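You operate a simulated robot arm through the tools that you are given. There is no shell and no other tool.

You run a simulated two-armed robot. Do the job below in one go: nothing can be reset, and whatever is moved stays where it is left.

TASK
Put the 4 mm shim from the third shelf from the bottom of the spares rack on the top of the sample bench and the 8 mm shim on the second shelf from the bottom of the spares rack. Take the cap off the purple bottle and lay it down on the top of the spill bench. Fetch the green seal and set it on the lock-out shelf. Take the yellow seal and put it on the grating under the tap by the rack. Open the dowels drawer, take the dowel on the top of the coupling bench and put it away in the inside of the dowels drawer, then shut the drawer. Stack the green block marked "WED" from the top of the coupling bench on top of the green block that says "MON". The order is free. Set down upright: dowel.

The check looks at the end state, three seconds after you hand in, the way a careful person would. Anything else that was tipped, shoved, dropped, spilled or broken makes it a failure. Lids that push on must go on centred and level and be pressed home; caps that screw on are set level and turned clockwise until they are tight.

THE ROBOT
Two 7-joint arms with two-finger parallel grippers on one trunk, on a base that drives. Base frame: it is fixed to the floor where the robot stands at the start and does not move with it; the origin is under the middle of the robot, x ahead of it, y to its left, z up. Readings come in cm, degrees, newtons and seconds.
The left shoulder is at the start at [-9.2, 11.9, 82.5], the right one opposite. With the tool pointing down near the work surface each hand reaches from about 10 to 52 cm from the robot's upright axis, wherever it stands, measured 20 degrees to its own side. Places, roughly: dowel [450, -200, 100]; dowels drawer [20, 590, 70]; grating under the tap by the rack (15x15 cm) [10, -124, 38]; green block [400, -250, 100]; green seal (6x6x2 cm) [370, -290, 90]; inside of the dowels drawer [20, 590, 70]; lock-out shelf (76x24 cm) [536, -140, 76]; purple bottle [225, -300, 75]; second shelf of the spares rack [-170, -70, 60]; shim [-150, -75, 100]; top of the sample bench [-170, 350, 90]; yellow seal (7x7x2 cm) [370, -300, 90]. Payload 3.43 kg a hand.
Tool frame (each hand has its own): the origin (TCP) lies between the finger pads and is the grasp point; the fingertips stand 3 cm ahead of it; z points along the fingers, y is the line along which they close. The gripper opens to 9.4 cm. The fingers are 2.8 cm wide and 1 cm thick; the gripper's body (5 by 9.6 cm) begins 5.5 cm behind the TCP.
Orientation is that of the tool frame in the base frame, as a unit quaternion [x, y, z, w]. With the fingers straight down and closing along the base's y, the tool's x points along the base's -x, its y along +y and its z along -z.

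THE INTERFACE
- The arms move only by the tool servo_tool. It takes "left_rows", "right_rows" or both (then of equal length, played together; a hand with none holds still); each is a list of rows, each an object (a shift or turn left out is 0, a gripper value left out holds the last) with "xyz": the shift along the tool's x, y, z in cm, a list of three; "turn": the turn, a rotation vector about the tool's x, y, z in degrees, a list of three; "gripper": the finger opening in cm, from 0 to 9.4. In form: [{"xyz": [dx, dy, dz], "turn": [wx, wy, wz], "gripper": gripper}, ...]. A call has 1 to 20 rows; each row is the pose to reach, as a shift and turn from the pose commanded when the call began, along the tool's axes at that moment. Each row takes 0.2 s and may step no farther than 5 cm and 8.6 degrees from the row before; otherwise, or with a gripper value out of range, the whole call is refused. A pose out of reach is approached as far as the arm can. The call stops where the force on the tool passes 40 N (or 10 N more than at its start, if that is more) or the arm is blocked; 0.2 s more then pass. The fingers move at their own pace (about 15.3 cm/s each) and stop on an object; they squeeze with about 30 N. The grip force told is the motor's: it shows also when the fingers shut on nothing. Time passes only in rows, and 0.2 s behind the last, so rows that repeat a pose let the fingers close. It gives the time, the measured TCP pose, the force on the tool (base axes), the opening and the grip force at its end, in the units of the frame above (readings bear some noise), with the torque about the TCP (base axes, N m) and any sound that the robot's microphone picked up.
- Cameras (640 x 400 px; columns grow to the right, rows downward): "scene" is now at [4.2, 1.45, 155.38]; the picture's right is [0.18, -0.98, 0.00], its down [-0.58, -0.11, -0.80] and it looks along [0.79, 0.14, -0.59] (base axes); focal length 295 px, centre (320, 200). "left" rides on the left gripper at [7.6, -1.4, -10.2] in its tool frame; the picture's right is [0.18, 0.98, 0.00], its down [-0.75, 0.14, -0.64] and it looks along [-0.63, 0.12, 0.77] (tool axes); focal length 243 px, centre (320, 200). "right" rides on the right gripper at [7.6, 1.4, -10.2] in its tool frame; the picture's right is [-0.18, 0.98, 0.00], its down [-0.75, -0.14, -0.64] and it looks along [-0.63, -0.12, 0.77] (tool axes); focal length 243 px, centre (320, 200).
- capture(camera): a new picture of that camera. It takes no simulated time.
- slide_trunk(by): slides the trunk up (or, below 0, down) by that many cm; the arms and the scene camera ride with it, the base frame stays. It gives what a move gives, with no picture.
- steer(legs): drives the robot by 1 to 6 legs, each [ahead, left, turn to the left] in cm, cm and degrees, along the robot's own axes; the way and the turn of a leg run together, so that a leg with both is an arc; at most 150 cm and 180 degrees a leg. The arms and the cameras ride along, it lands a little off, and it stops where it bumps. It gives what a move gives.
- turn_head(pan, tilt): turns the head with the scene camera to pan (to the left, within 143 degrees either way) and tilt (down, from -29 to 69), counted from straight ahead of the robot. It gives what a move gives.
- point_at(camera, pixels): for up to 12 pixels [column, row] of the newest picture of that camera ("zoom" is the newest enlarged one), the place [x, y, z] in the base frame of the surface seen there, good to about 0.2 cm. It takes no simulated time.
- close_up(camera, box): a new picture of the part [left, top, right, bottom] of that camera's present view, enlarged. It takes no simulated time.
- hand_in(): hands the job in; it is judged then, once.

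Leave the grippers open and the arms clear of the work at the hand-in unless told otherwise.

The tools are called as name(argument=value, ...) on one line, values as JSON. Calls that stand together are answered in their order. servo_tool: Moves the arms, as the interface text tells. Its arguments: {"type":"object","properties":{"left_rows":{"type":"array"},"right_rows":{"type":"array"}},"required":[]} The other tools are called the same way: slide_trunk (by) slides the trunk up or down; steer (legs) drives the base; turn_head (pan, tilt) turns the head that bears the scene camera; capture (camera) takes a picture; point_at (camera, pixels) gives the place of the surface under pixels of a picture; close_up (camera, box) takes an enlarged picture of a part of a camera's view; hand_in () hands the job in.

At the start:

```text
t: 0.0
left_ee_pos: [33.83, 13.39, 118.03]
left_ee_rot: [0.001, 1.0, 0.0, 0.0]
left_ft_force: [0.0, -0.4, 0.0]
left_ft_torque: [-0.01, -0.04, -0.03]
left_grip_width: 9.42
left_finger_force: 0.1
right_ee_pos: [28.24, -9.47, 121.47]
right_ee_rot: [0.0, 1.0, 0.0, 0.0]
right_ft_force: [0.4, 0.8, 0.4]
right_ft_torque: [0.04, -0.01, 0.01]
right_grip_width: 9.4
right_finger_force: 0.2
trunk travel left (down, up): [-25.0, 8.5]
robot x, y, heading: [-0.19, -0.03, 0.1]
head pan, tilt: [10.3, 36.5]
```

scene: 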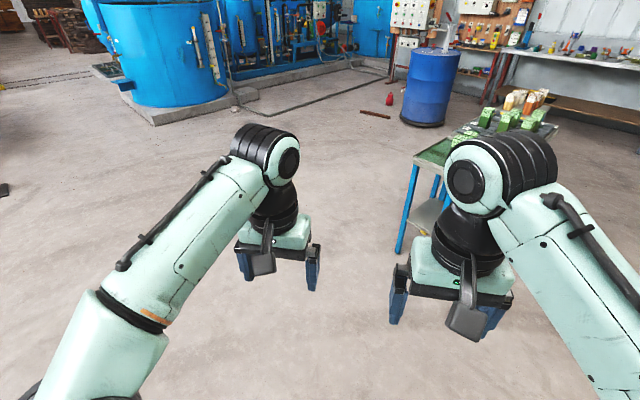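
right: 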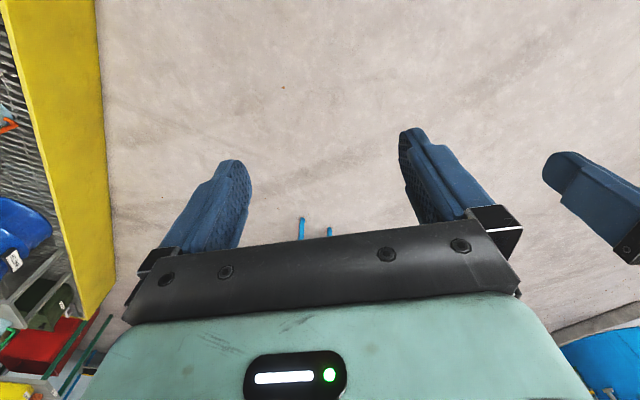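
left: 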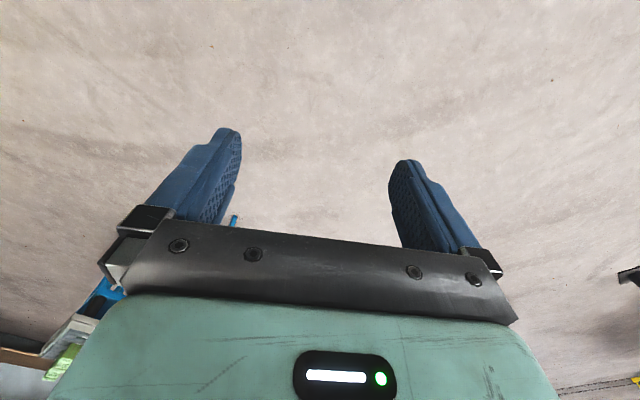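

I see open floor ahead, a blue drum and benches to the right. I'll look around with the head first, starting to the right.

turn_head(pan=-40, tilt=20)

capture(camera="scene")

turn_head(pan=-100, tilt=20)

capture(camera="scene")

turn_head(pan=-143, tilt=20)

capture(camera="scene")

turn_head(pan=80, tilt=20)

capture(camera="scene")

turn_head(pan=140, tilt=20)

capture(camera="scene")

```text
t: 1.2
left_ee_pos: [33.8, 13.36, 117.99]
left_ee_rot: [0.0, 1.0, -0.001, -0.001]
left_ft_force: [-0.1, 0.2, -0.3]
left_ft_torque: [-0.03, 0.01, 0.06]
left_grip_width: 9.39
left_finger_force: 0.1
right_ee_pos: [28.21, -9.48, 121.4]
right_ee_rot: [0.0, 1.0, 0.0, 0.001]
right_ft_force: [-0.6, -0.2, -0.2]
right_ft_torque: [0.01, 0.0, 0.01]
right_grip_width: 9.41
right_finger_force: 0.0
trunk travel left (down, up): [-25.0, 8.5]
robot x, y, heading: [-0.14, 0.13, 0.0]
head pan, tilt: [-40.0, 20.0]
```

```text
taken
```

scene: 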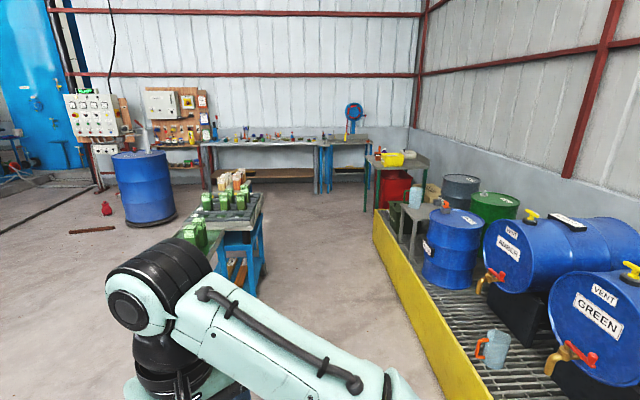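

```text
t: 2.5
left_ee_pos: [33.8, 13.52, 118.06]
left_ee_rot: [0.0, 1.0, -0.001, 0.0]
left_ft_force: [0.5, -0.1, 0.0]
left_ft_torque: [0.0, 0.0, 0.02]
left_grip_width: 9.41
left_finger_force: 0.0
right_ee_pos: [28.23, -9.33, 121.55]
right_ee_rot: [0.0, 1.0, 0.0, 0.001]
right_ft_force: [-0.8, 0.4, -0.3]
right_ft_torque: [-0.01, -0.03, -0.02]
right_grip_width: 9.4
right_finger_force: 0.0
trunk travel left (down, up): [-25.0, 8.5]
robot x, y, heading: [0.26, -0.11, 0.0]
head pan, tilt: [-100.0, 20.0]
```

```text
taken
```

scene: 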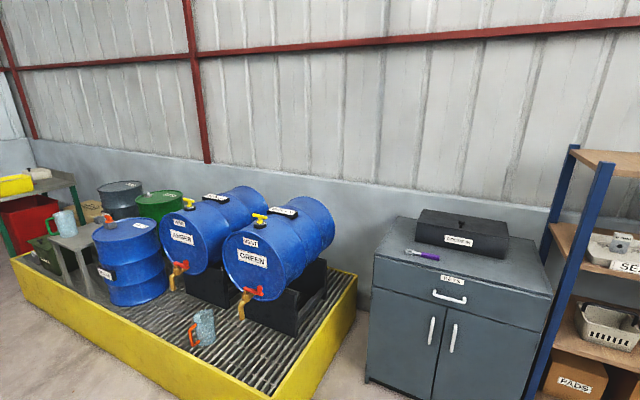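

```text
t: 3.6
left_ee_pos: [33.86, 13.39, 117.94]
left_ee_rot: [0.0, 1.0, 0.001, 0.0]
left_ft_force: [-0.3, 0.5, 0.3]
left_ft_torque: [0.0, 0.03, 0.03]
left_grip_width: 9.4
left_finger_force: 0.1
right_ee_pos: [28.22, -9.34, 121.49]
right_ee_rot: [0.001, 1.0, 0.001, 0.0]
right_ft_force: [-0.7, 1.2, -0.2]
right_ft_torque: [0.0, -0.04, 0.01]
right_grip_width: 9.43
right_finger_force: 0.1
trunk travel left (down, up): [-25.0, 8.5]
robot x, y, heading: [0.06, 0.32, -0.1]
head pan, tilt: [-143.0, 20.0]
```

```text
taken
```

scene: 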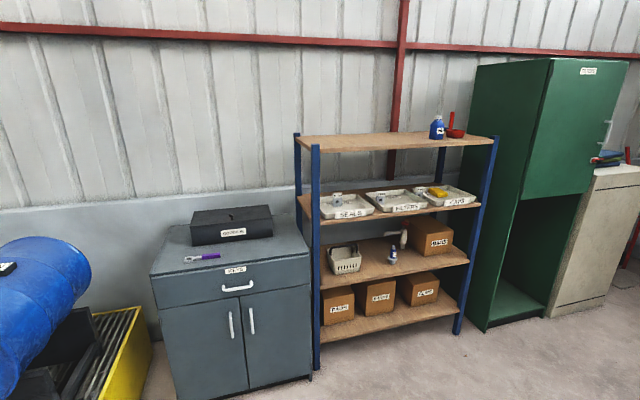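

```text
t: 6.8
left_ee_pos: [33.83, 13.36, 118.04]
left_ee_rot: [0.001, 1.0, 0.0, 0.0]
left_ft_force: [0.3, -0.1, 0.7]
left_ft_torque: [-0.01, 0.01, 0.02]
left_grip_width: 9.39
left_finger_force: 0.0
right_ee_pos: [28.33, -9.33, 121.4]
right_ee_rot: [0.0, 1.0, 0.0, 0.0]
right_ft_force: [-0.4, 0.0, -0.5]
right_ft_torque: [-0.01, 0.0, -0.03]
right_grip_width: 9.42
right_finger_force: 0.1
trunk travel left (down, up): [-25.0, 8.5]
robot x, y, heading: [-0.24, 0.23, -0.1]
head pan, tilt: [80.0, 20.0]
```

```text
taken
```

scene: 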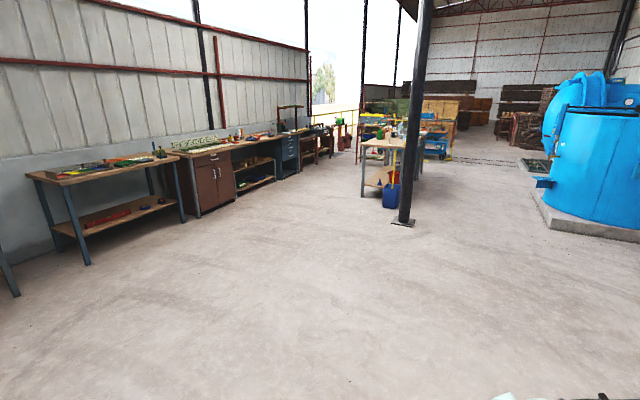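

```text
t: 8.1
left_ee_pos: [33.81, 13.44, 118.1]
left_ee_rot: [0.0, 1.0, 0.0, 0.0]
left_ft_force: [-0.2, 1.2, -0.6]
left_ft_torque: [-0.01, -0.03, 0.01]
left_grip_width: 9.41
left_finger_force: 0.0
right_ee_pos: [28.23, -9.37, 121.55]
right_ee_rot: [0.0, 1.0, 0.0, 0.0]
right_ft_force: [0.6, -0.8, -0.5]
right_ft_torque: [-0.01, 0.01, 0.02]
right_grip_width: 9.4
right_finger_force: 0.0
trunk travel left (down, up): [-25.0, 8.5]
robot x, y, heading: [0.14, 0.29, 0.3]
head pan, tilt: [140.0, 20.0]
```

```text
taken
```

scene: 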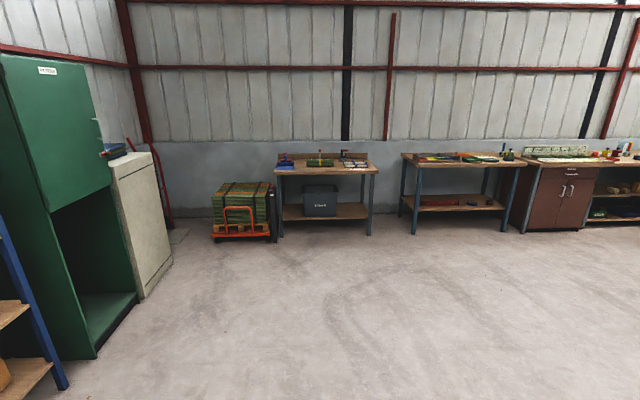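

The rack is behind to the right. I'll turn the head back to it and enlarge the shelves.

turn_head(pan=-143, tilt=20)

close_up(camera="scene", box=[290, 100, 510, 240])

close_up(camera="scene", box=[290, 200, 510, 340])

capture(camera="scene")

point_at(camera="scene", pixels=[[320, 350], [314, 180], [465, 318], [338, 212], [400, 203], [450, 195], [380, 265], [380, 322], [316, 140], [490, 140], [500, 310], [230, 232]])

```text
t: 12.0
left_ee_pos: [33.78, 13.46, 118.09]
left_ee_rot: [-0.001, 1.0, -0.001, 0.001]
left_ft_force: [0.6, -0.4, -0.6]
left_ft_torque: [0.0, 0.02, 0.01]
left_grip_width: 9.43
left_finger_force: 0.0
right_ee_pos: [28.27, -9.28, 121.42]
right_ee_rot: [-0.001, 1.0, 0.0, 0.0]
right_ft_force: [-0.6, -1.0, 0.5]
right_ft_torque: [0.01, 0.0, 0.02]
right_grip_width: 9.43
right_finger_force: 0.1
trunk travel left (down, up): [-25.0, 8.5]
robot x, y, heading: [-0.18, -0.01, -0.2]
head pan, tilt: [-143.0, 20.0]
```

```text
2.86 times, centred on (400, 170) of scene
```

zoom: 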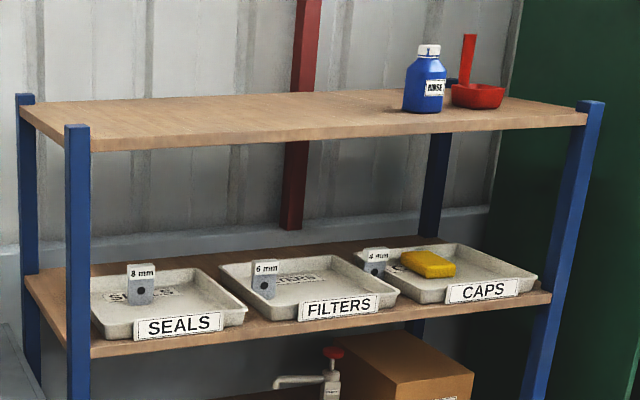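

```text
2.86 times, centred on (400, 270) of scene
```

zoom: 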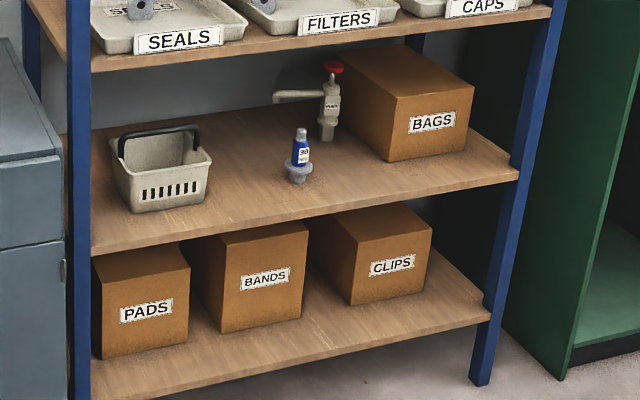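

```text
taken
```

scene: 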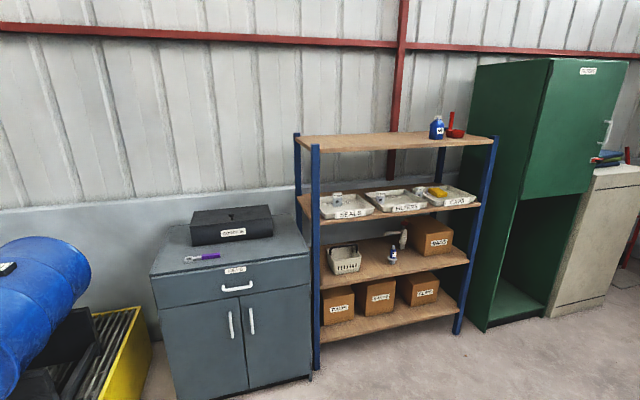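

```text
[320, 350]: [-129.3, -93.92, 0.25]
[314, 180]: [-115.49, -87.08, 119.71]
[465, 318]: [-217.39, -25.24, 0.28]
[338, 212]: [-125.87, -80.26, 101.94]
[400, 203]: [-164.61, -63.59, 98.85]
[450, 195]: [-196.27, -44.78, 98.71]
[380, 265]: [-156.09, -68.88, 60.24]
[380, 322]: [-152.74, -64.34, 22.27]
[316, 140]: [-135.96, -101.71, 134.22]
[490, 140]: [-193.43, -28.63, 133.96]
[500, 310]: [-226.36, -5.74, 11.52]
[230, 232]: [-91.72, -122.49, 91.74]
```

The three shims stand in the trays on the third shelf: 8 mm in SEALS, 6 mm in FILTERS and 4 mm by CAPS. I'll turn the robot to face the rack and look straight at it.

steer(legs=[[0, 0, -122]])

turn_head(pan=0, tilt=30)

capture(camera="scene")

```text
t: 17.4
left_ee_pos: [-5.68, -35.95, 117.98]
left_ee_rot: [0.869, 0.495, 0.0, -0.001]
left_ft_force: [0.3, 0.2, -0.6]
left_ft_torque: [-0.02, 0.0, -0.03]
left_grip_width: 9.4
left_finger_force: 0.0
right_ee_pos: [-22.42, -19.51, 121.42]
right_ee_rot: [0.869, 0.495, 0.0, 0.0]
right_ft_force: [-0.1, 0.0, -0.4]
right_ft_torque: [-0.01, 0.0, 0.0]
right_grip_width: 9.43
right_finger_force: 0.1
trunk travel left (down, up): [-25.0, 8.5]
robot x, y, heading: [0.18, -0.13, -120.7]
head pan, tilt: [-143.0, 20.0]
```

```text
t: 19.6
left_ee_pos: [-5.66, -35.88, 118.09]
left_ee_rot: [0.869, 0.496, 0.001, 0.0]
left_ft_force: [-0.5, 0.8, 0.5]
left_ft_torque: [-0.02, 0.01, -0.01]
left_grip_width: 9.39
left_finger_force: 0.0
right_ee_pos: [-22.32, -19.48, 121.33]
right_ee_rot: [0.869, 0.495, 0.0, 0.0]
right_ft_force: [-0.1, -0.5, -0.6]
right_ft_torque: [0.01, 0.04, -0.02]
right_grip_width: 9.42
right_finger_force: 0.1
trunk travel left (down, up): [-25.0, 8.5]
robot x, y, heading: [-0.12, -0.14, -120.7]
head pan, tilt: [0.0, 30.0]
```

```text
taken
```

scene: 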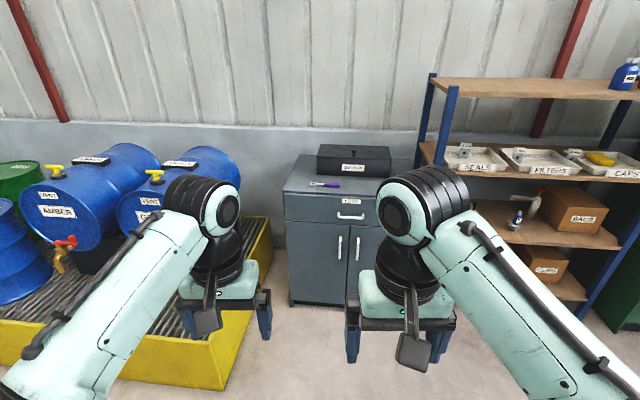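

The wall and rack are nearly square to me. I'll measure points on the rack to get its line.

point_at(camera="scene", pixels=[[460, 90], [600, 94], [500, 84], [600, 88], [478, 168], [550, 172], [625, 174], [497, 148], [540, 228], [590, 238], [440, 165], [520, 190]])

close_up(camera="scene", box=[420, 60, 640, 200])

```text
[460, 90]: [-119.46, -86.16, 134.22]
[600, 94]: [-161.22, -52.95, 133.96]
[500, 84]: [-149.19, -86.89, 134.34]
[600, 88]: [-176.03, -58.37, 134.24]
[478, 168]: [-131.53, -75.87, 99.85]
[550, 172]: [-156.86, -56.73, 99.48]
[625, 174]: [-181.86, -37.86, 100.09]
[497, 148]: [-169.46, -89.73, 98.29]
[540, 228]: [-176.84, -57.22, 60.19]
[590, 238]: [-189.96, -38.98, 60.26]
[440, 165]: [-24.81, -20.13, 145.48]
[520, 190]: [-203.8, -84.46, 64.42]
```

```text
2.86 times, centred on (530, 130) of scene
```

zoom: 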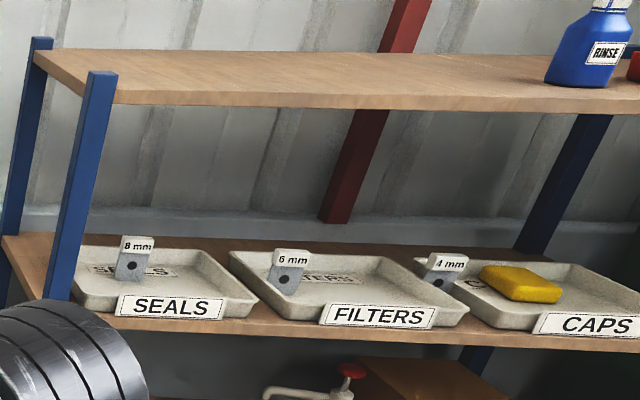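

point_at(camera="zoom", pixels=[[131, 268], [137, 243], [131, 237], [290, 260], [286, 282], [450, 265], [447, 275], [520, 282]])

```text
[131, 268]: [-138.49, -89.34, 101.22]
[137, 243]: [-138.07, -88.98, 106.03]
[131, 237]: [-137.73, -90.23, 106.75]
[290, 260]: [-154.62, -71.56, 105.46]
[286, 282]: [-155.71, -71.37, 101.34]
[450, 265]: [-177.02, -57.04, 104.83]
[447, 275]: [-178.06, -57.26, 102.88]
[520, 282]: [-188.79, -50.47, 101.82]
```

The rack faces along heading about -127°. Shims stand at about 14 cm behind the front edge. I'll drive to 60 cm in front of the shelf, centred between the 8 mm and the 4 mm shims.

steer(legs=[[0, 0, -6.3], [0, -82, 0], [72, 0, 0]])

turn_head(pan=0, tilt=40)

capture(camera="scene")

capture(camera="right")

```text
t: 31.2
left_ee_pos: [-117.57, -44.1, 118.12]
left_ee_rot: [0.894, 0.447, -0.001, 0.0]
left_ft_force: [0.4, 0.2, -0.7]
left_ft_torque: [0.02, -0.02, 0.03]
left_grip_width: 9.4
left_finger_force: 0.1
right_ee_pos: [-132.29, -26.01, 121.48]
right_ee_rot: [0.894, 0.447, 0.0, -0.001]
right_ft_force: [-0.8, -0.1, 0.2]
right_ft_torque: [0.0, 0.01, 0.0]
right_grip_width: 9.41
right_finger_force: 0.1
trunk travel left (down, up): [-25.0, 8.5]
robot x, y, heading: [-107.53, -9.08, -126.8]
head pan, tilt: [0.0, 30.0]
```

```text
t: 31.9
left_ee_pos: [-117.52, -44.1, 118.09]
left_ee_rot: [0.895, 0.447, 0.0, 0.0]
left_ft_force: [-0.5, 0.6, -0.1]
left_ft_torque: [0.0, 0.0, -0.01]
left_grip_width: 9.4
left_finger_force: 0.0
right_ee_pos: [-132.34, -26.09, 121.47]
right_ee_rot: [0.894, 0.447, 0.0, -0.001]
right_ft_force: [0.4, 0.6, -0.8]
right_ft_torque: [0.02, -0.02, 0.03]
right_grip_width: 9.4
right_finger_force: 0.1
trunk travel left (down, up): [-25.0, 8.5]
robot x, y, heading: [-107.76, -8.68, -126.9]
head pan, tilt: [0.0, 40.0]
```

```text
taken
```

scene: 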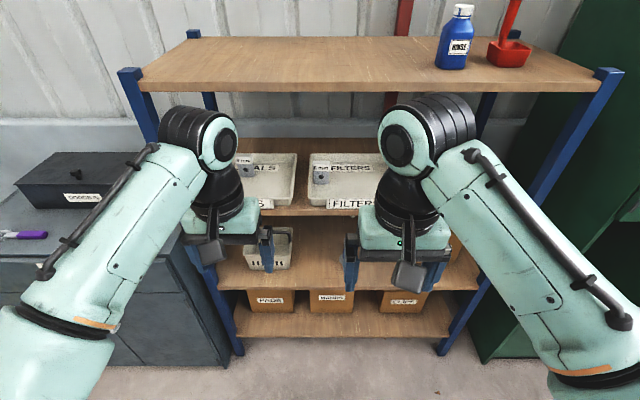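

```text
taken
```

right: 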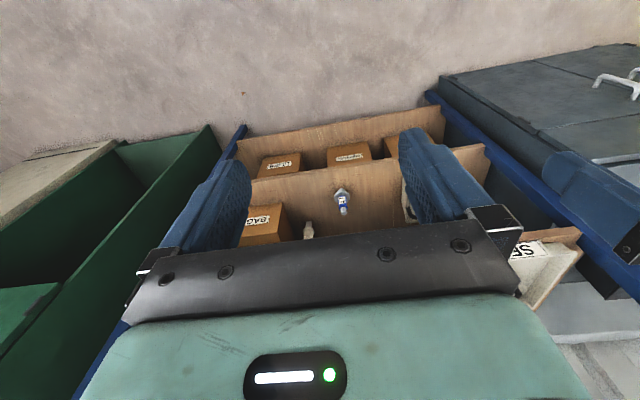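

I'm about 68 cm from the shelf front. I'll enlarge the trays to see the shims' shape.

close_up(camera="scene", box=[230, 140, 310, 210])

point_at(camera="zoom", pixels=[[120, 120], [150, 120], [140, 200], [300, 250], [190, 500], [100, 160]])

```text
5.71 times, centred on (270, 175) of scene
```

zoom: 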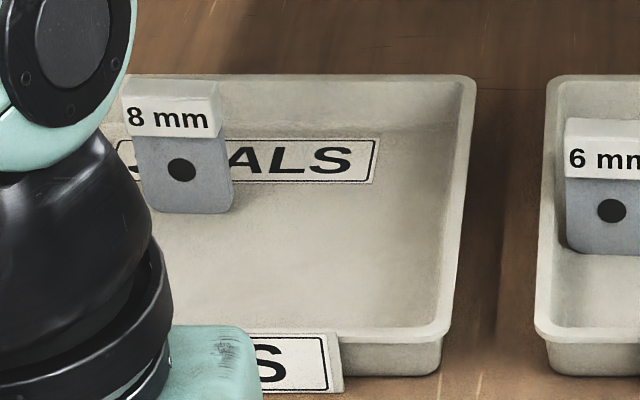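

```text
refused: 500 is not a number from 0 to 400
```

point_at(camera="zoom", pixels=[[130, 112], [208, 114], [156, 206], [222, 206], [134, 90], [210, 90], [145, 160], [222, 165], [300, 250], [300, 80], [470, 90], [350, 345]])

```text
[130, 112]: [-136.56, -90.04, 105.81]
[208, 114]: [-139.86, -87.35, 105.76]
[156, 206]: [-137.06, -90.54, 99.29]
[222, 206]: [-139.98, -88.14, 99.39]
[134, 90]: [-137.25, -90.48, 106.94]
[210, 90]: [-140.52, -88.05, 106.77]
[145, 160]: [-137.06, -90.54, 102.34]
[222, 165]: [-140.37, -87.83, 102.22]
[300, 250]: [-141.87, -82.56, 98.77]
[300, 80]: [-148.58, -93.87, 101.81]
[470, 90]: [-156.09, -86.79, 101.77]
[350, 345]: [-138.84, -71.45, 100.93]
```

The 8 mm shim is about 4.6 cm wide, 8 cm tall (z 98.7–107), face to the front. I'll look down to see how far my base sticks out before driving closer.

turn_head(pan=0, tilt=69)

capture(camera="scene")

```text
t: 32.9
left_ee_pos: [-117.5, -44.06, 118.12]
left_ee_rot: [0.895, 0.447, 0.0, 0.0]
left_ft_force: [-0.7, 0.1, -0.9]
left_ft_torque: [0.01, 0.01, -0.03]
left_grip_width: 9.39
left_finger_force: 0.0
right_ee_pos: [-132.31, -25.94, 121.44]
right_ee_rot: [0.895, 0.447, -0.001, 0.0]
right_ft_force: [0.1, -0.7, -0.2]
right_ft_torque: [0.01, 0.01, 0.01]
right_grip_width: 9.39
right_finger_force: 0.0
trunk travel left (down, up): [-25.0, 8.5]
robot x, y, heading: [-107.9, -9.15, -126.9]
head pan, tilt: [0.0, 68.8]
```

```text
taken
```

scene: 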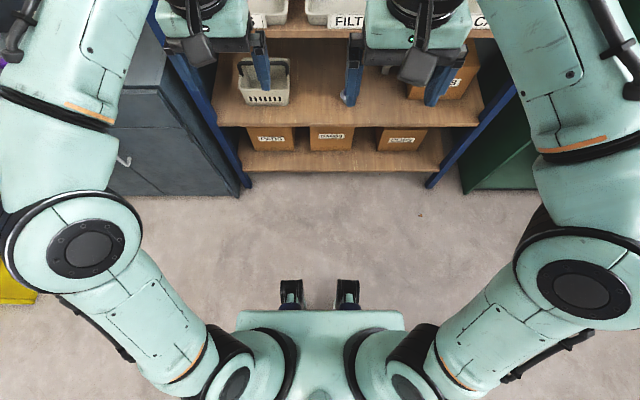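

point_at(camera="scene", pixels=[[290, 283], [347, 283], [320, 313], [240, 320], [320, 176], [85, 250], [560, 290]])

```text
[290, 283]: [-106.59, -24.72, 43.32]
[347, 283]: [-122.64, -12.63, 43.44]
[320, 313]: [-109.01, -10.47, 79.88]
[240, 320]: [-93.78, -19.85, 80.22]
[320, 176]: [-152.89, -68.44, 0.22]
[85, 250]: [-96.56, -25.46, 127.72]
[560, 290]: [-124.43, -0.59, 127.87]
```

My base reaches under 20 cm ahead of the axis, so there's room. I'll drive 20 cm closer.

steer(legs=[[20, 0, 0]])

turn_head(pan=0, tilt=45)

capture(camera="scene")

```text
t: 34.5
left_ee_pos: [-129.51, -60.17, 118.18]
left_ee_rot: [0.895, 0.446, 0.0, 0.0]
left_ft_force: [-0.3, -1.2, 0.7]
left_ft_torque: [0.02, 0.04, 0.02]
left_grip_width: 9.4
left_finger_force: 0.0
right_ee_pos: [-144.48, -41.84, 121.53]
right_ee_rot: [0.895, 0.446, 0.0, 0.0]
right_ft_force: [0.6, -0.3, -0.3]
right_ft_torque: [0.0, -0.02, -0.03]
right_grip_width: 9.42
right_finger_force: 0.1
trunk travel left (down, up): [-25.0, 8.5]
robot x, y, heading: [-119.8, -25.2, -126.7]
head pan, tilt: [0.0, 68.8]
```

```text
t: 35.4
left_ee_pos: [-129.5, -59.98, 118.17]
left_ee_rot: [0.895, 0.447, 0.0, 0.0]
left_ft_force: [0.1, 0.5, 0.5]
left_ft_torque: [0.01, -0.05, -0.02]
left_grip_width: 9.39
left_finger_force: 0.0
right_ee_pos: [-144.43, -41.87, 121.4]
right_ee_rot: [0.895, 0.446, 0.0, 0.0]
right_ft_force: [0.5, -1.0, -0.6]
right_ft_torque: [0.0, 0.01, 0.02]
right_grip_width: 9.39
right_finger_force: 0.0
trunk travel left (down, up): [-25.0, 8.5]
robot x, y, heading: [-119.87, -24.72, -127.0]
head pan, tilt: [0.0, 45.0]
```

```text
taken
```

scene: 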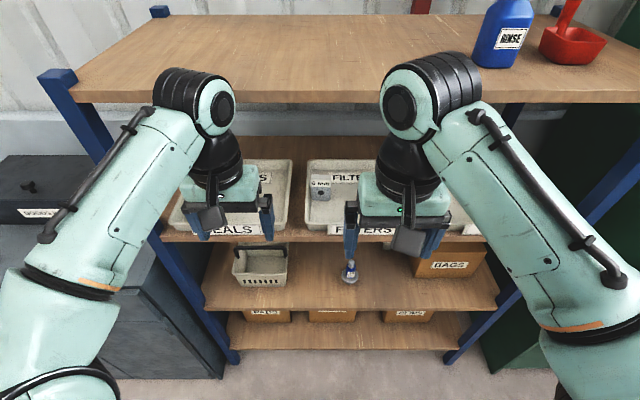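

The 8 mm shim's centre is near s=57 (left of me 24 cm, 63 cm ahead), z 98.7–107. I'll pitch the left hand 45° forward in place first, then carry it to a pre-grasp point.

servo_tool(left_rows=[{"turn": [0, -7.5, 0]}, {"turn": [0, -15, 0]}, {"turn": [0, -22.5, 0]}, {"turn": [0, -30, 0]}, {"turn": [0, -37.5, 0]}, {"turn": [0, -45, 0]}, {"xyz": [-2, 2, 0.5], "turn": [0, -45, 0]}, {"xyz": [-5, 5, 1], "turn": [0, -45, 0]}, {"xyz": [-8, 8, 1.5], "turn": [0, -45, 0]}, {"xyz": [-11, 10.4, 2], "turn": [0, -45, 0]}, {"xyz": [-14, 10.4, 2], "turn": [0, -45, 0]}, {"xyz": [-14, 10.4, 2], "turn": [0, -45, 0]}])

capture(camera="left")

capture(camera="scene")

```text
t: 38.0
left_ee_pos: [-129.56, -77.49, 116.01]
left_ee_rot: [0.827, 0.412, -0.343, 0.171]
left_ft_force: [0.1, -0.1, -0.5]
left_ft_torque: [-0.02, 0.0, 0.01]
left_grip_width: 9.42
left_finger_force: 0.1
right_ee_pos: [-144.29, -41.87, 121.49]
right_ee_rot: [0.895, 0.446, -0.002, 0.0]
right_ft_force: [-0.1, 0.4, -0.5]
right_ft_torque: [0.0, -0.02, -0.01]
right_grip_width: 9.42
right_finger_force: 0.0
trunk travel left (down, up): [-25.0, 8.5]
robot x, y, heading: [-119.87, -24.93, -127.1]
head pan, tilt: [0.0, 45.0]
```

```text
taken
```

left: 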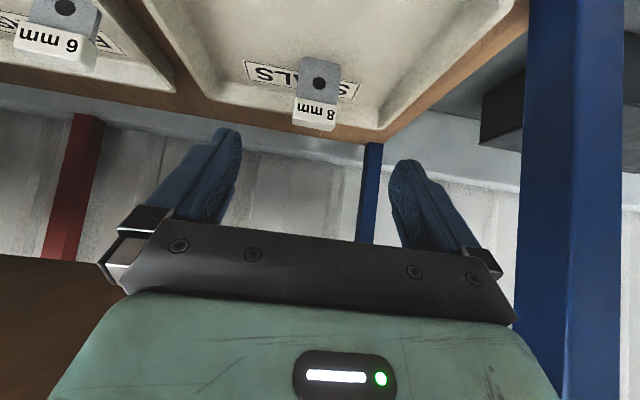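

```text
taken
```

scene: 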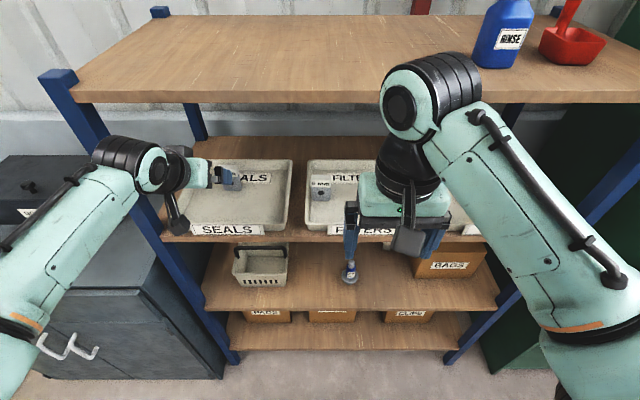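

The left hand is in line with the shim seen at (317,95). I'll measure it from this camera.

close_up(camera="left", box=[240, 40, 400, 140])

point_at(camera="left", pixels=[[299, 80], [337, 82], [298, 108], [334, 112], [303, 62], [337, 64], [300, 125], [330, 128], [296, 122]])

```text
4.00 times, centred on (320, 90) of left
```

zoom: 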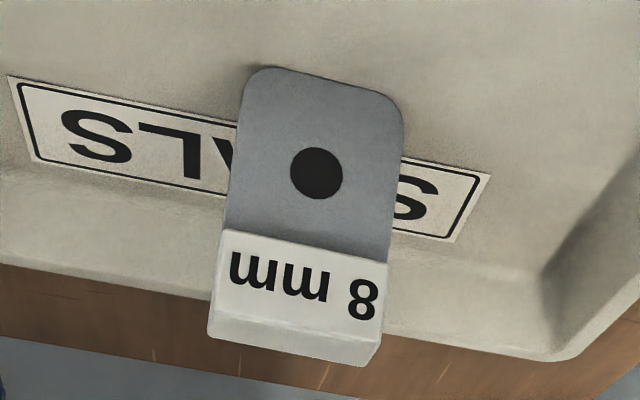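

```text
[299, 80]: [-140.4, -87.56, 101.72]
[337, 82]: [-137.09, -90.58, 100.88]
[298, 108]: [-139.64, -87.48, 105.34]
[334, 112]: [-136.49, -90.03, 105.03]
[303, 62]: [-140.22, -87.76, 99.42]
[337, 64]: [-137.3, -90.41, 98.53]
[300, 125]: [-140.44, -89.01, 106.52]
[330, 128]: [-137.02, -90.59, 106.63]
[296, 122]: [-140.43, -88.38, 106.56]
```

The shim's centre is at (-138.9,-89.5), z 98.7–107. I'll slide the open left hand in along its fingers to z 103, slowly, without closing.

servo_tool(left_rows=[{"xyz": [-1.55, -0.2, 2]}, {"xyz": [-1.55, -0.2, 6]}, {"xyz": [-1.55, -0.2, 10]}, {"xyz": [-1.55, -0.2, 13]}, {"xyz": [-1.55, -0.2, 15]}, {"xyz": [-1.55, -0.2, 16.5]}, {"xyz": [-1.55, -0.2, 16.5]}])

capture(camera="left")

```text
t: 39.5
left_ee_pos: [-137.59, -87.6, 105.55]
left_ee_rot: [0.827, 0.412, -0.343, 0.17]
left_ft_force: [0.6, -0.6, -0.1]
left_ft_torque: [0.01, -0.04, -0.02]
left_grip_width: 9.41
left_finger_force: 0.1
right_ee_pos: [-144.34, -41.81, 121.39]
right_ee_rot: [0.895, 0.446, 0.0, 0.0]
right_ft_force: [-0.5, 0.2, 0.7]
right_ft_torque: [-0.05, 0.02, 0.02]
right_grip_width: 9.39
right_finger_force: 0.0
trunk travel left (down, up): [-25.0, 8.5]
robot x, y, heading: [-120.18, -24.83, -127.1]
head pan, tilt: [0.0, 45.0]
```

```text
taken
```

left: 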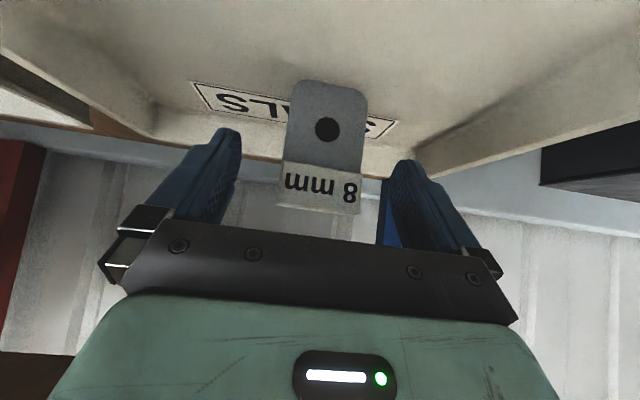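

The shim sits between the fingers, centred. Going the last 3.4 cm and closing.

servo_tool(left_rows=[{"xyz": [0, 0, 1.7]}, {"xyz": [0, 0, 3.4]}, {"xyz": [0, 0, 3.4]}, {"xyz": [0, 0, 3.4], "gripper": 6}, {"xyz": [0, 0, 3.4], "gripper": 4}, {"xyz": [0, 0, 3.4], "gripper": 2}, {"xyz": [0, 0, 3.4], "gripper": 2}])

capture(camera="left")

```text
t: 41.1
left_ee_pos: [-138.84, -89.46, 103.17]
left_ee_rot: [0.827, 0.412, -0.343, 0.171]
left_ft_force: [0.4, -0.8, 1.7]
left_ft_torque: [-0.02, 0.04, 0.01]
left_grip_width: 5.4
left_finger_force: 30.5
right_ee_pos: [-144.29, -41.86, 121.48]
right_ee_rot: [0.895, 0.446, 0.0, 0.0]
right_ft_force: [-1.0, -0.1, 0.8]
right_ft_torque: [0.01, 0.02, 0.01]
right_grip_width: 9.41
right_finger_force: 0.0
trunk travel left (down, up): [-25.0, 8.5]
robot x, y, heading: [-119.97, -24.97, -127.0]
head pan, tilt: [0.0, 45.0]
```

```text
taken
```

left: 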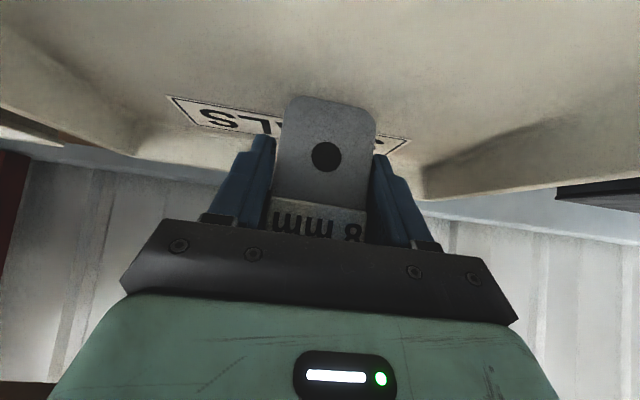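

The left hand holds the shim (5.4 cm, 30 N). I'll lift it 6 cm straight up, then draw it back out of the rack.

servo_tool(left_rows=[{"xyz": [-1.4, 0, -1.4]}, {"xyz": [-2.8, 0, -2.8]}, {"xyz": [-4.24, 0, -4.24]}, {"xyz": [-1.4, 0, -7.1]}, {"xyz": [1.4, 0, -9.9]}, {"xyz": [4.2, 0, -12.7]}, {"xyz": [7.0, 0, -15.5]}, {"xyz": [9.8, 0, -18.3]}, {"xyz": [12.6, 0, -21.1]}, {"xyz": [15.4, 0, -23.9]}, {"xyz": [15.4, 0, -23.9]}])

capture(camera="left")

capture(camera="scene")

```text
t: 43.5
left_ee_pos: [-122.21, -67.21, 108.97]
left_ee_rot: [0.827, 0.412, -0.343, 0.171]
left_ft_force: [0.9, -1.0, -1.7]
left_ft_torque: [-0.01, 0.0, 0.02]
left_grip_width: 5.38
left_finger_force: 30.0
right_ee_pos: [-144.25, -42.01, 121.38]
right_ee_rot: [0.895, 0.446, 0.001, 0.0]
right_ft_force: [-0.3, 0.2, 0.2]
right_ft_torque: [-0.03, 0.01, -0.01]
right_grip_width: 9.4
right_finger_force: 0.0
trunk travel left (down, up): [-25.0, 8.5]
robot x, y, heading: [-119.66, -25.03, -126.9]
head pan, tilt: [0.0, 45.0]
```

```text
taken
```

left: 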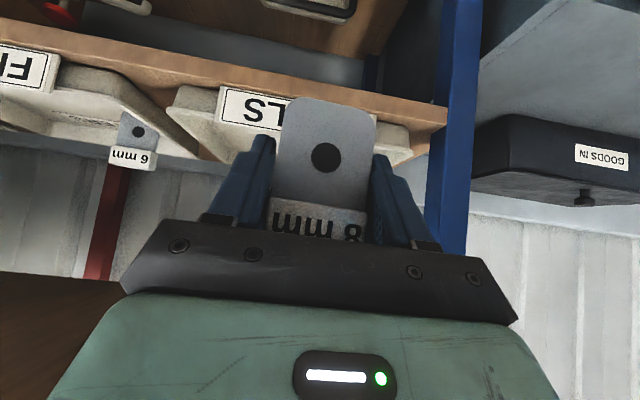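

```text
taken
```

scene: 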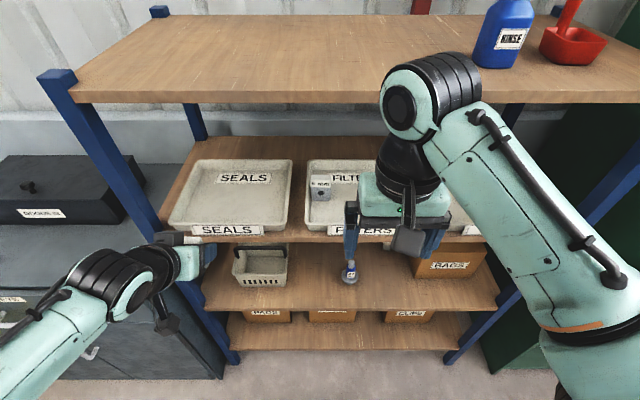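

The 8 mm shim is out. Now the right hand: pitch it 45° likewise and take it to a pre-grasp point before the 4 mm shim.

servo_tool(right_rows=[{"turn": [0, -7.5, 0]}, {"turn": [0, -15, 0]}, {"turn": [0, -22.5, 0]}, {"turn": [0, -30, 0]}, {"turn": [0, -37.5, 0]}, {"turn": [0, -45, 0]}, {"xyz": [-2.5, -3, 1], "turn": [0, -45, 0]}, {"xyz": [-5, -6, 2], "turn": [0, -45, 0]}, {"xyz": [-7.5, -9, 3], "turn": [0, -45, 0]}, {"xyz": [-10, -12, 4], "turn": [0, -45, 0]}, {"xyz": [-12.5, -15, 5], "turn": [0, -45, 0]}, {"xyz": [-15, -17.2, 5.4], "turn": [0, -45, 0]}, {"xyz": [-17.6, -17.2, 5.4], "turn": [0, -45, 0]}, {"xyz": [-17.6, -17.2, 5.4], "turn": [0, -45, 0]}])

capture(camera="right")

capture(camera="scene")

```text
t: 46.5
left_ee_pos: [-122.17, -67.1, 109.18]
left_ee_rot: [0.827, 0.412, -0.342, 0.17]
left_ft_force: [0.9, 0.3, -2.8]
left_ft_torque: [0.02, -0.04, -0.02]
left_grip_width: 5.36
left_finger_force: 30.0
right_ee_pos: [-168.72, -45.46, 116.06]
right_ee_rot: [0.826, 0.412, -0.343, 0.171]
right_ft_force: [-0.3, 0.0, 0.2]
right_ft_torque: [0.01, 0.0, 0.0]
right_grip_width: 9.39
right_finger_force: 0.1
trunk travel left (down, up): [-25.0, 8.5]
robot x, y, heading: [-119.92, -25.0, -127.1]
head pan, tilt: [0.0, 45.0]
```

```text
taken
```

right: 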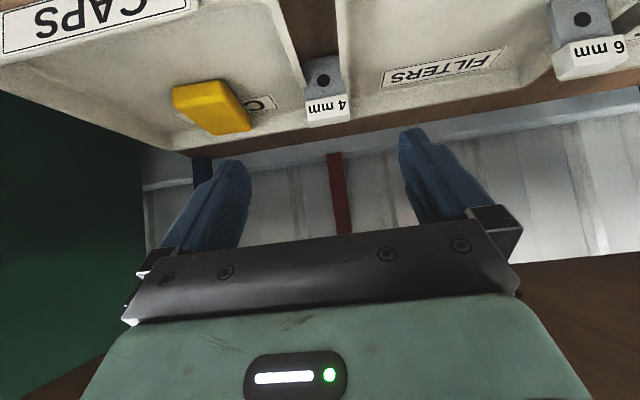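

```text
taken
```

scene: 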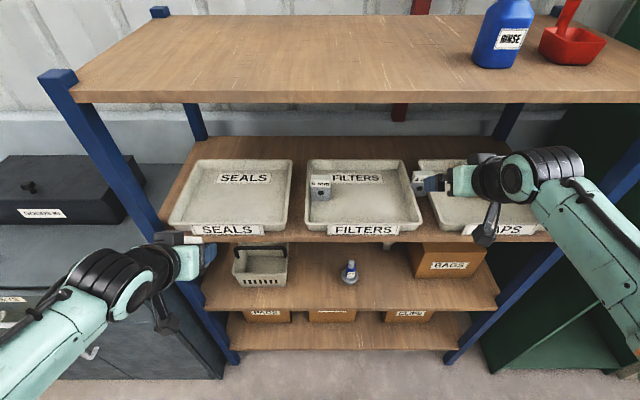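

close_up(camera="right", box=[240, 50, 400, 150])

close_up(camera="scene", box=[390, 150, 470, 200])

point_at(camera="right", pixels=[[308, 77], [343, 75], [309, 103], [347, 101], [307, 66], [340, 64], [312, 121], [348, 119], [300, 85], [250, 130], [310, 50], [345, 50]])

```text
4.00 times, centred on (320, 100) of right
```

zoom: 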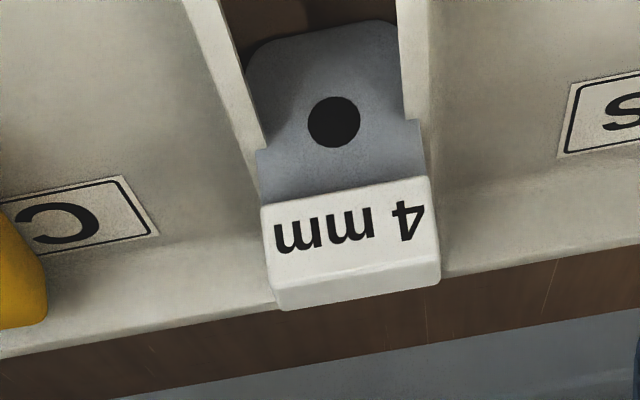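

```text
8.00 times, centred on (430, 175) of scene
```

zoom: 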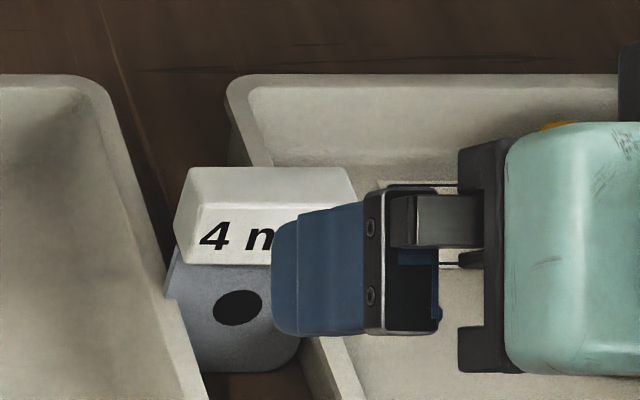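

```text
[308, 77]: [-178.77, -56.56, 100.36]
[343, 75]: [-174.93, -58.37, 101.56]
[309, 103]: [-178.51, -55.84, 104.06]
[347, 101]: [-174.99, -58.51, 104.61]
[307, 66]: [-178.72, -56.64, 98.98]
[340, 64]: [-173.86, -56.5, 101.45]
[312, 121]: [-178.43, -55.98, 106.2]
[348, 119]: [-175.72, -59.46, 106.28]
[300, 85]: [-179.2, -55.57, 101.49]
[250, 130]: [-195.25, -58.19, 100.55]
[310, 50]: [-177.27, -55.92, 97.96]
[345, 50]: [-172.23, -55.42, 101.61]
```

The 4 mm shim stands in the gap between two trays (rims at z 101.8), so I'll grip it high, keeping fingertips above the rims. Approaching short first.

servo_tool(right_rows=[{"xyz": [-2.96, 0.55, 2]}, {"xyz": [-2.96, 0.55, 6]}, {"xyz": [-2.96, 0.55, 10]}, {"xyz": [-2.96, 0.55, 12.5]}, {"xyz": [-2.96, 0.55, 13.5]}, {"xyz": [-2.96, 0.55, 13.5]}])

capture(camera="right")

close_up(camera="scene", box=[390, 150, 470, 200])

```text
t: 48.0
left_ee_pos: [-122.21, -67.24, 109.01]
left_ee_rot: [0.827, 0.412, -0.342, 0.17]
left_ft_force: [0.4, -0.4, -3.0]
left_ft_torque: [0.03, -0.01, -0.01]
left_grip_width: 5.39
left_finger_force: 29.9
right_ee_pos: [-175.15, -55.18, 108.7]
right_ee_rot: [0.827, 0.412, -0.343, 0.171]
right_ft_force: [-0.2, -0.2, -0.1]
right_ft_torque: [-0.04, -0.01, -0.01]
right_grip_width: 9.42
right_finger_force: 0.2
trunk travel left (down, up): [-25.0, 8.5]
robot x, y, heading: [-119.92, -24.84, -126.9]
head pan, tilt: [0.0, 45.0]
```

```text
taken
```

right: 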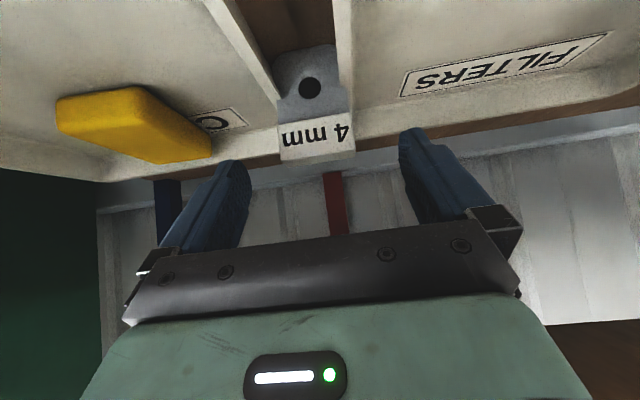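

```text
8.00 times, centred on (430, 175) of scene
```

zoom: 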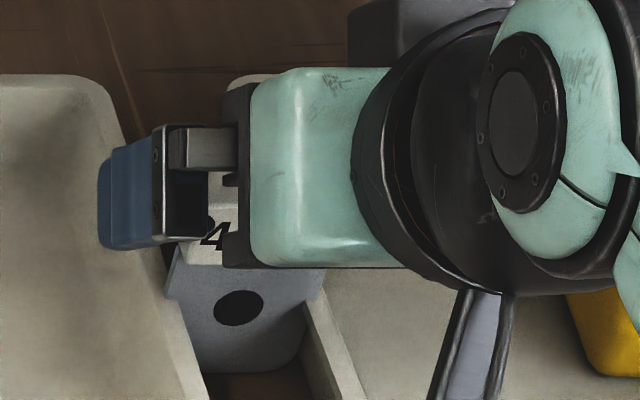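

The shim is centred between the fingers. Advancing 3.6 cm and closing gently.

servo_tool(right_rows=[{"xyz": [0, 0, 1.8]}, {"xyz": [0, 0, 3.6]}, {"xyz": [0, 0, 3.6]}, {"xyz": [0, 0, 3.6], "gripper": 7}, {"xyz": [0, 0, 3.6], "gripper": 5.5}, {"xyz": [0, 0, 3.6], "gripper": 4}, {"xyz": [0, 0, 3.6], "gripper": 2}, {"xyz": [0, 0, 3.6], "gripper": 2}])

capture(camera="right")

close_up(camera="scene", box=[390, 150, 470, 200])

```text
t: 49.8
left_ee_pos: [-122.21, -67.15, 109.1]
left_ee_rot: [0.827, 0.412, -0.343, 0.171]
left_ft_force: [-0.2, 0.1, -2.4]
left_ft_torque: [0.0, 0.0, -0.01]
left_grip_width: 5.38
left_finger_force: 29.7
right_ee_pos: [-177.02, -57.08, 105.96]
right_ee_rot: [0.827, 0.411, -0.344, 0.17]
right_ft_force: [-5.9, 4.1, -1.1]
right_ft_torque: [0.2, 0.24, -0.06]
right_grip_width: 4.96
right_finger_force: 30.5
trunk travel left (down, up): [-25.0, 8.5]
robot x, y, heading: [-119.73, -25.05, -127.0]
head pan, tilt: [0.0, 45.0]
```

```text
taken
```

right: 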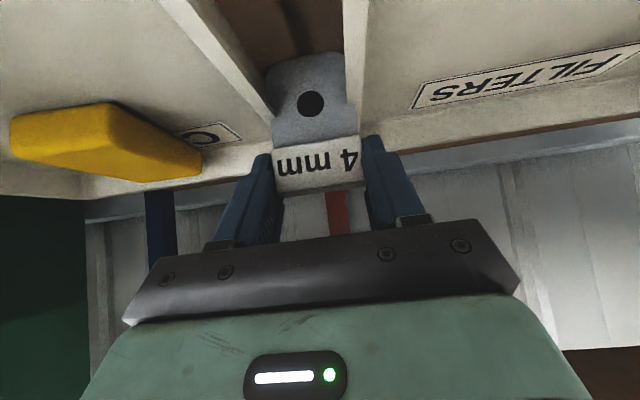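

```text
8.00 times, centred on (430, 175) of scene
```

zoom: 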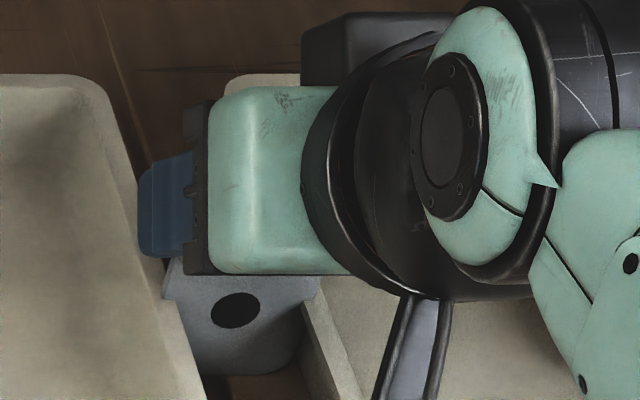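

The right hand holds the 4 mm shim (5 cm). There's a small sideways force; I'll lift straight up slowly in small steps.

servo_tool(right_rows=[{"xyz": [-0.35, -0.2, -0.35]}, {"xyz": [-0.7, -0.2, -0.7]}, {"xyz": [-1.06, -0.2, -1.06]}, {"xyz": [-1.4, -0.2, -1.4]}, {"xyz": [-1.4, -0.2, -1.4]}])

capture(camera="right")

```text
t: 51.0
left_ee_pos: [-122.22, -67.32, 109.06]
left_ee_rot: [0.827, 0.412, -0.342, 0.171]
left_ft_force: [-0.8, 0.1, -2.1]
left_ft_torque: [0.01, 0.01, 0.04]
left_grip_width: 5.36
left_finger_force: 29.8
right_ee_pos: [-176.92, -57.06, 108.17]
right_ee_rot: [0.827, 0.411, -0.344, 0.171]
right_ft_force: [-2.7, 1.4, -1.0]
right_ft_torque: [0.04, 0.15, -0.03]
right_grip_width: 4.98
right_finger_force: 30.3
trunk travel left (down, up): [-25.0, 8.5]
robot x, y, heading: [-119.88, -25.23, -127.0]
head pan, tilt: [0.0, 45.0]
```

```text
taken
```

right: 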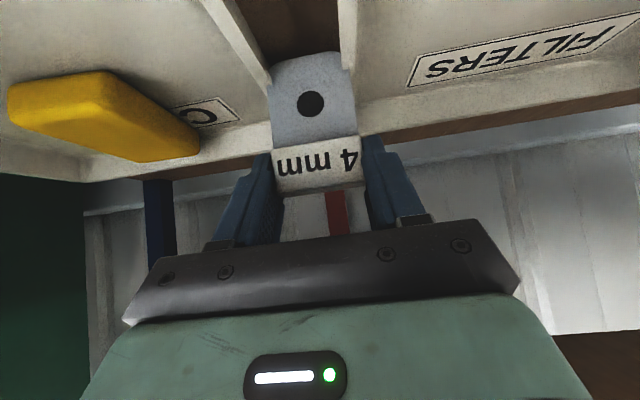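

It comes up with the hand and the force is dropping. Continue up 5 cm more, then check.

servo_tool(right_rows=[{"xyz": [-0.7, 0, -0.7]}, {"xyz": [-1.4, 0, -1.4]}, {"xyz": [-2.1, 0, -2.1]}, {"xyz": [-2.8, 0, -2.8]}, {"xyz": [-3.5, 0, -3.5]}, {"xyz": [-3.5, 0, -3.5]}])

capture(camera="right")

capture(camera="scene")

```text
t: 52.4
left_ee_pos: [-122.14, -67.14, 108.99]
left_ee_rot: [0.827, 0.412, -0.343, 0.171]
left_ft_force: [0.1, -0.7, -2.8]
left_ft_torque: [-0.02, 0.02, 0.02]
left_grip_width: 5.38
left_finger_force: 30.4
right_ee_pos: [-176.85, -57.14, 112.97]
right_ee_rot: [0.827, 0.412, -0.342, 0.171]
right_ft_force: [-1.1, -0.3, -1.0]
right_ft_torque: [0.0, -0.01, 0.0]
right_grip_width: 4.99
right_finger_force: 30.0
trunk travel left (down, up): [-25.0, 8.5]
robot x, y, heading: [-119.83, -25.36, -126.9]
head pan, tilt: [0.0, 45.0]
```

```text
taken
```

right: 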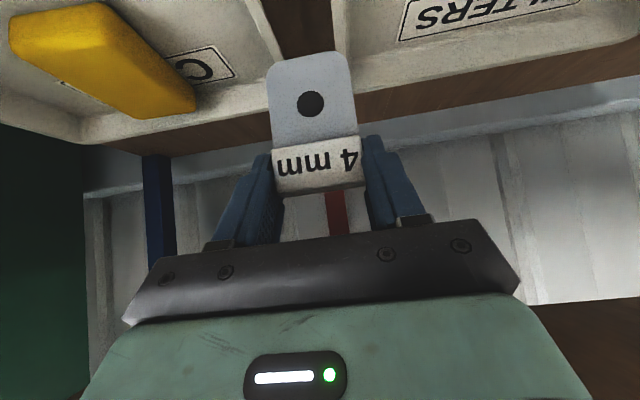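

```text
taken
```

scene: 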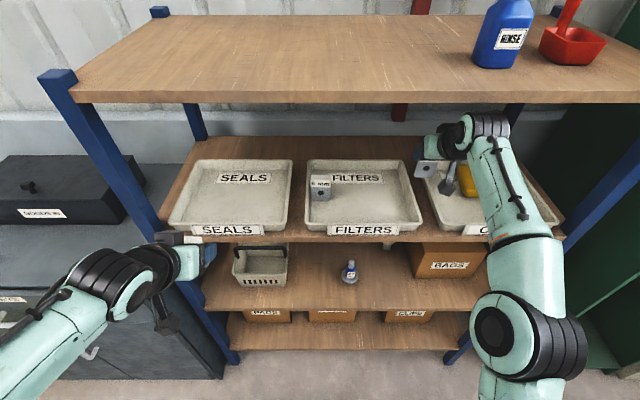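

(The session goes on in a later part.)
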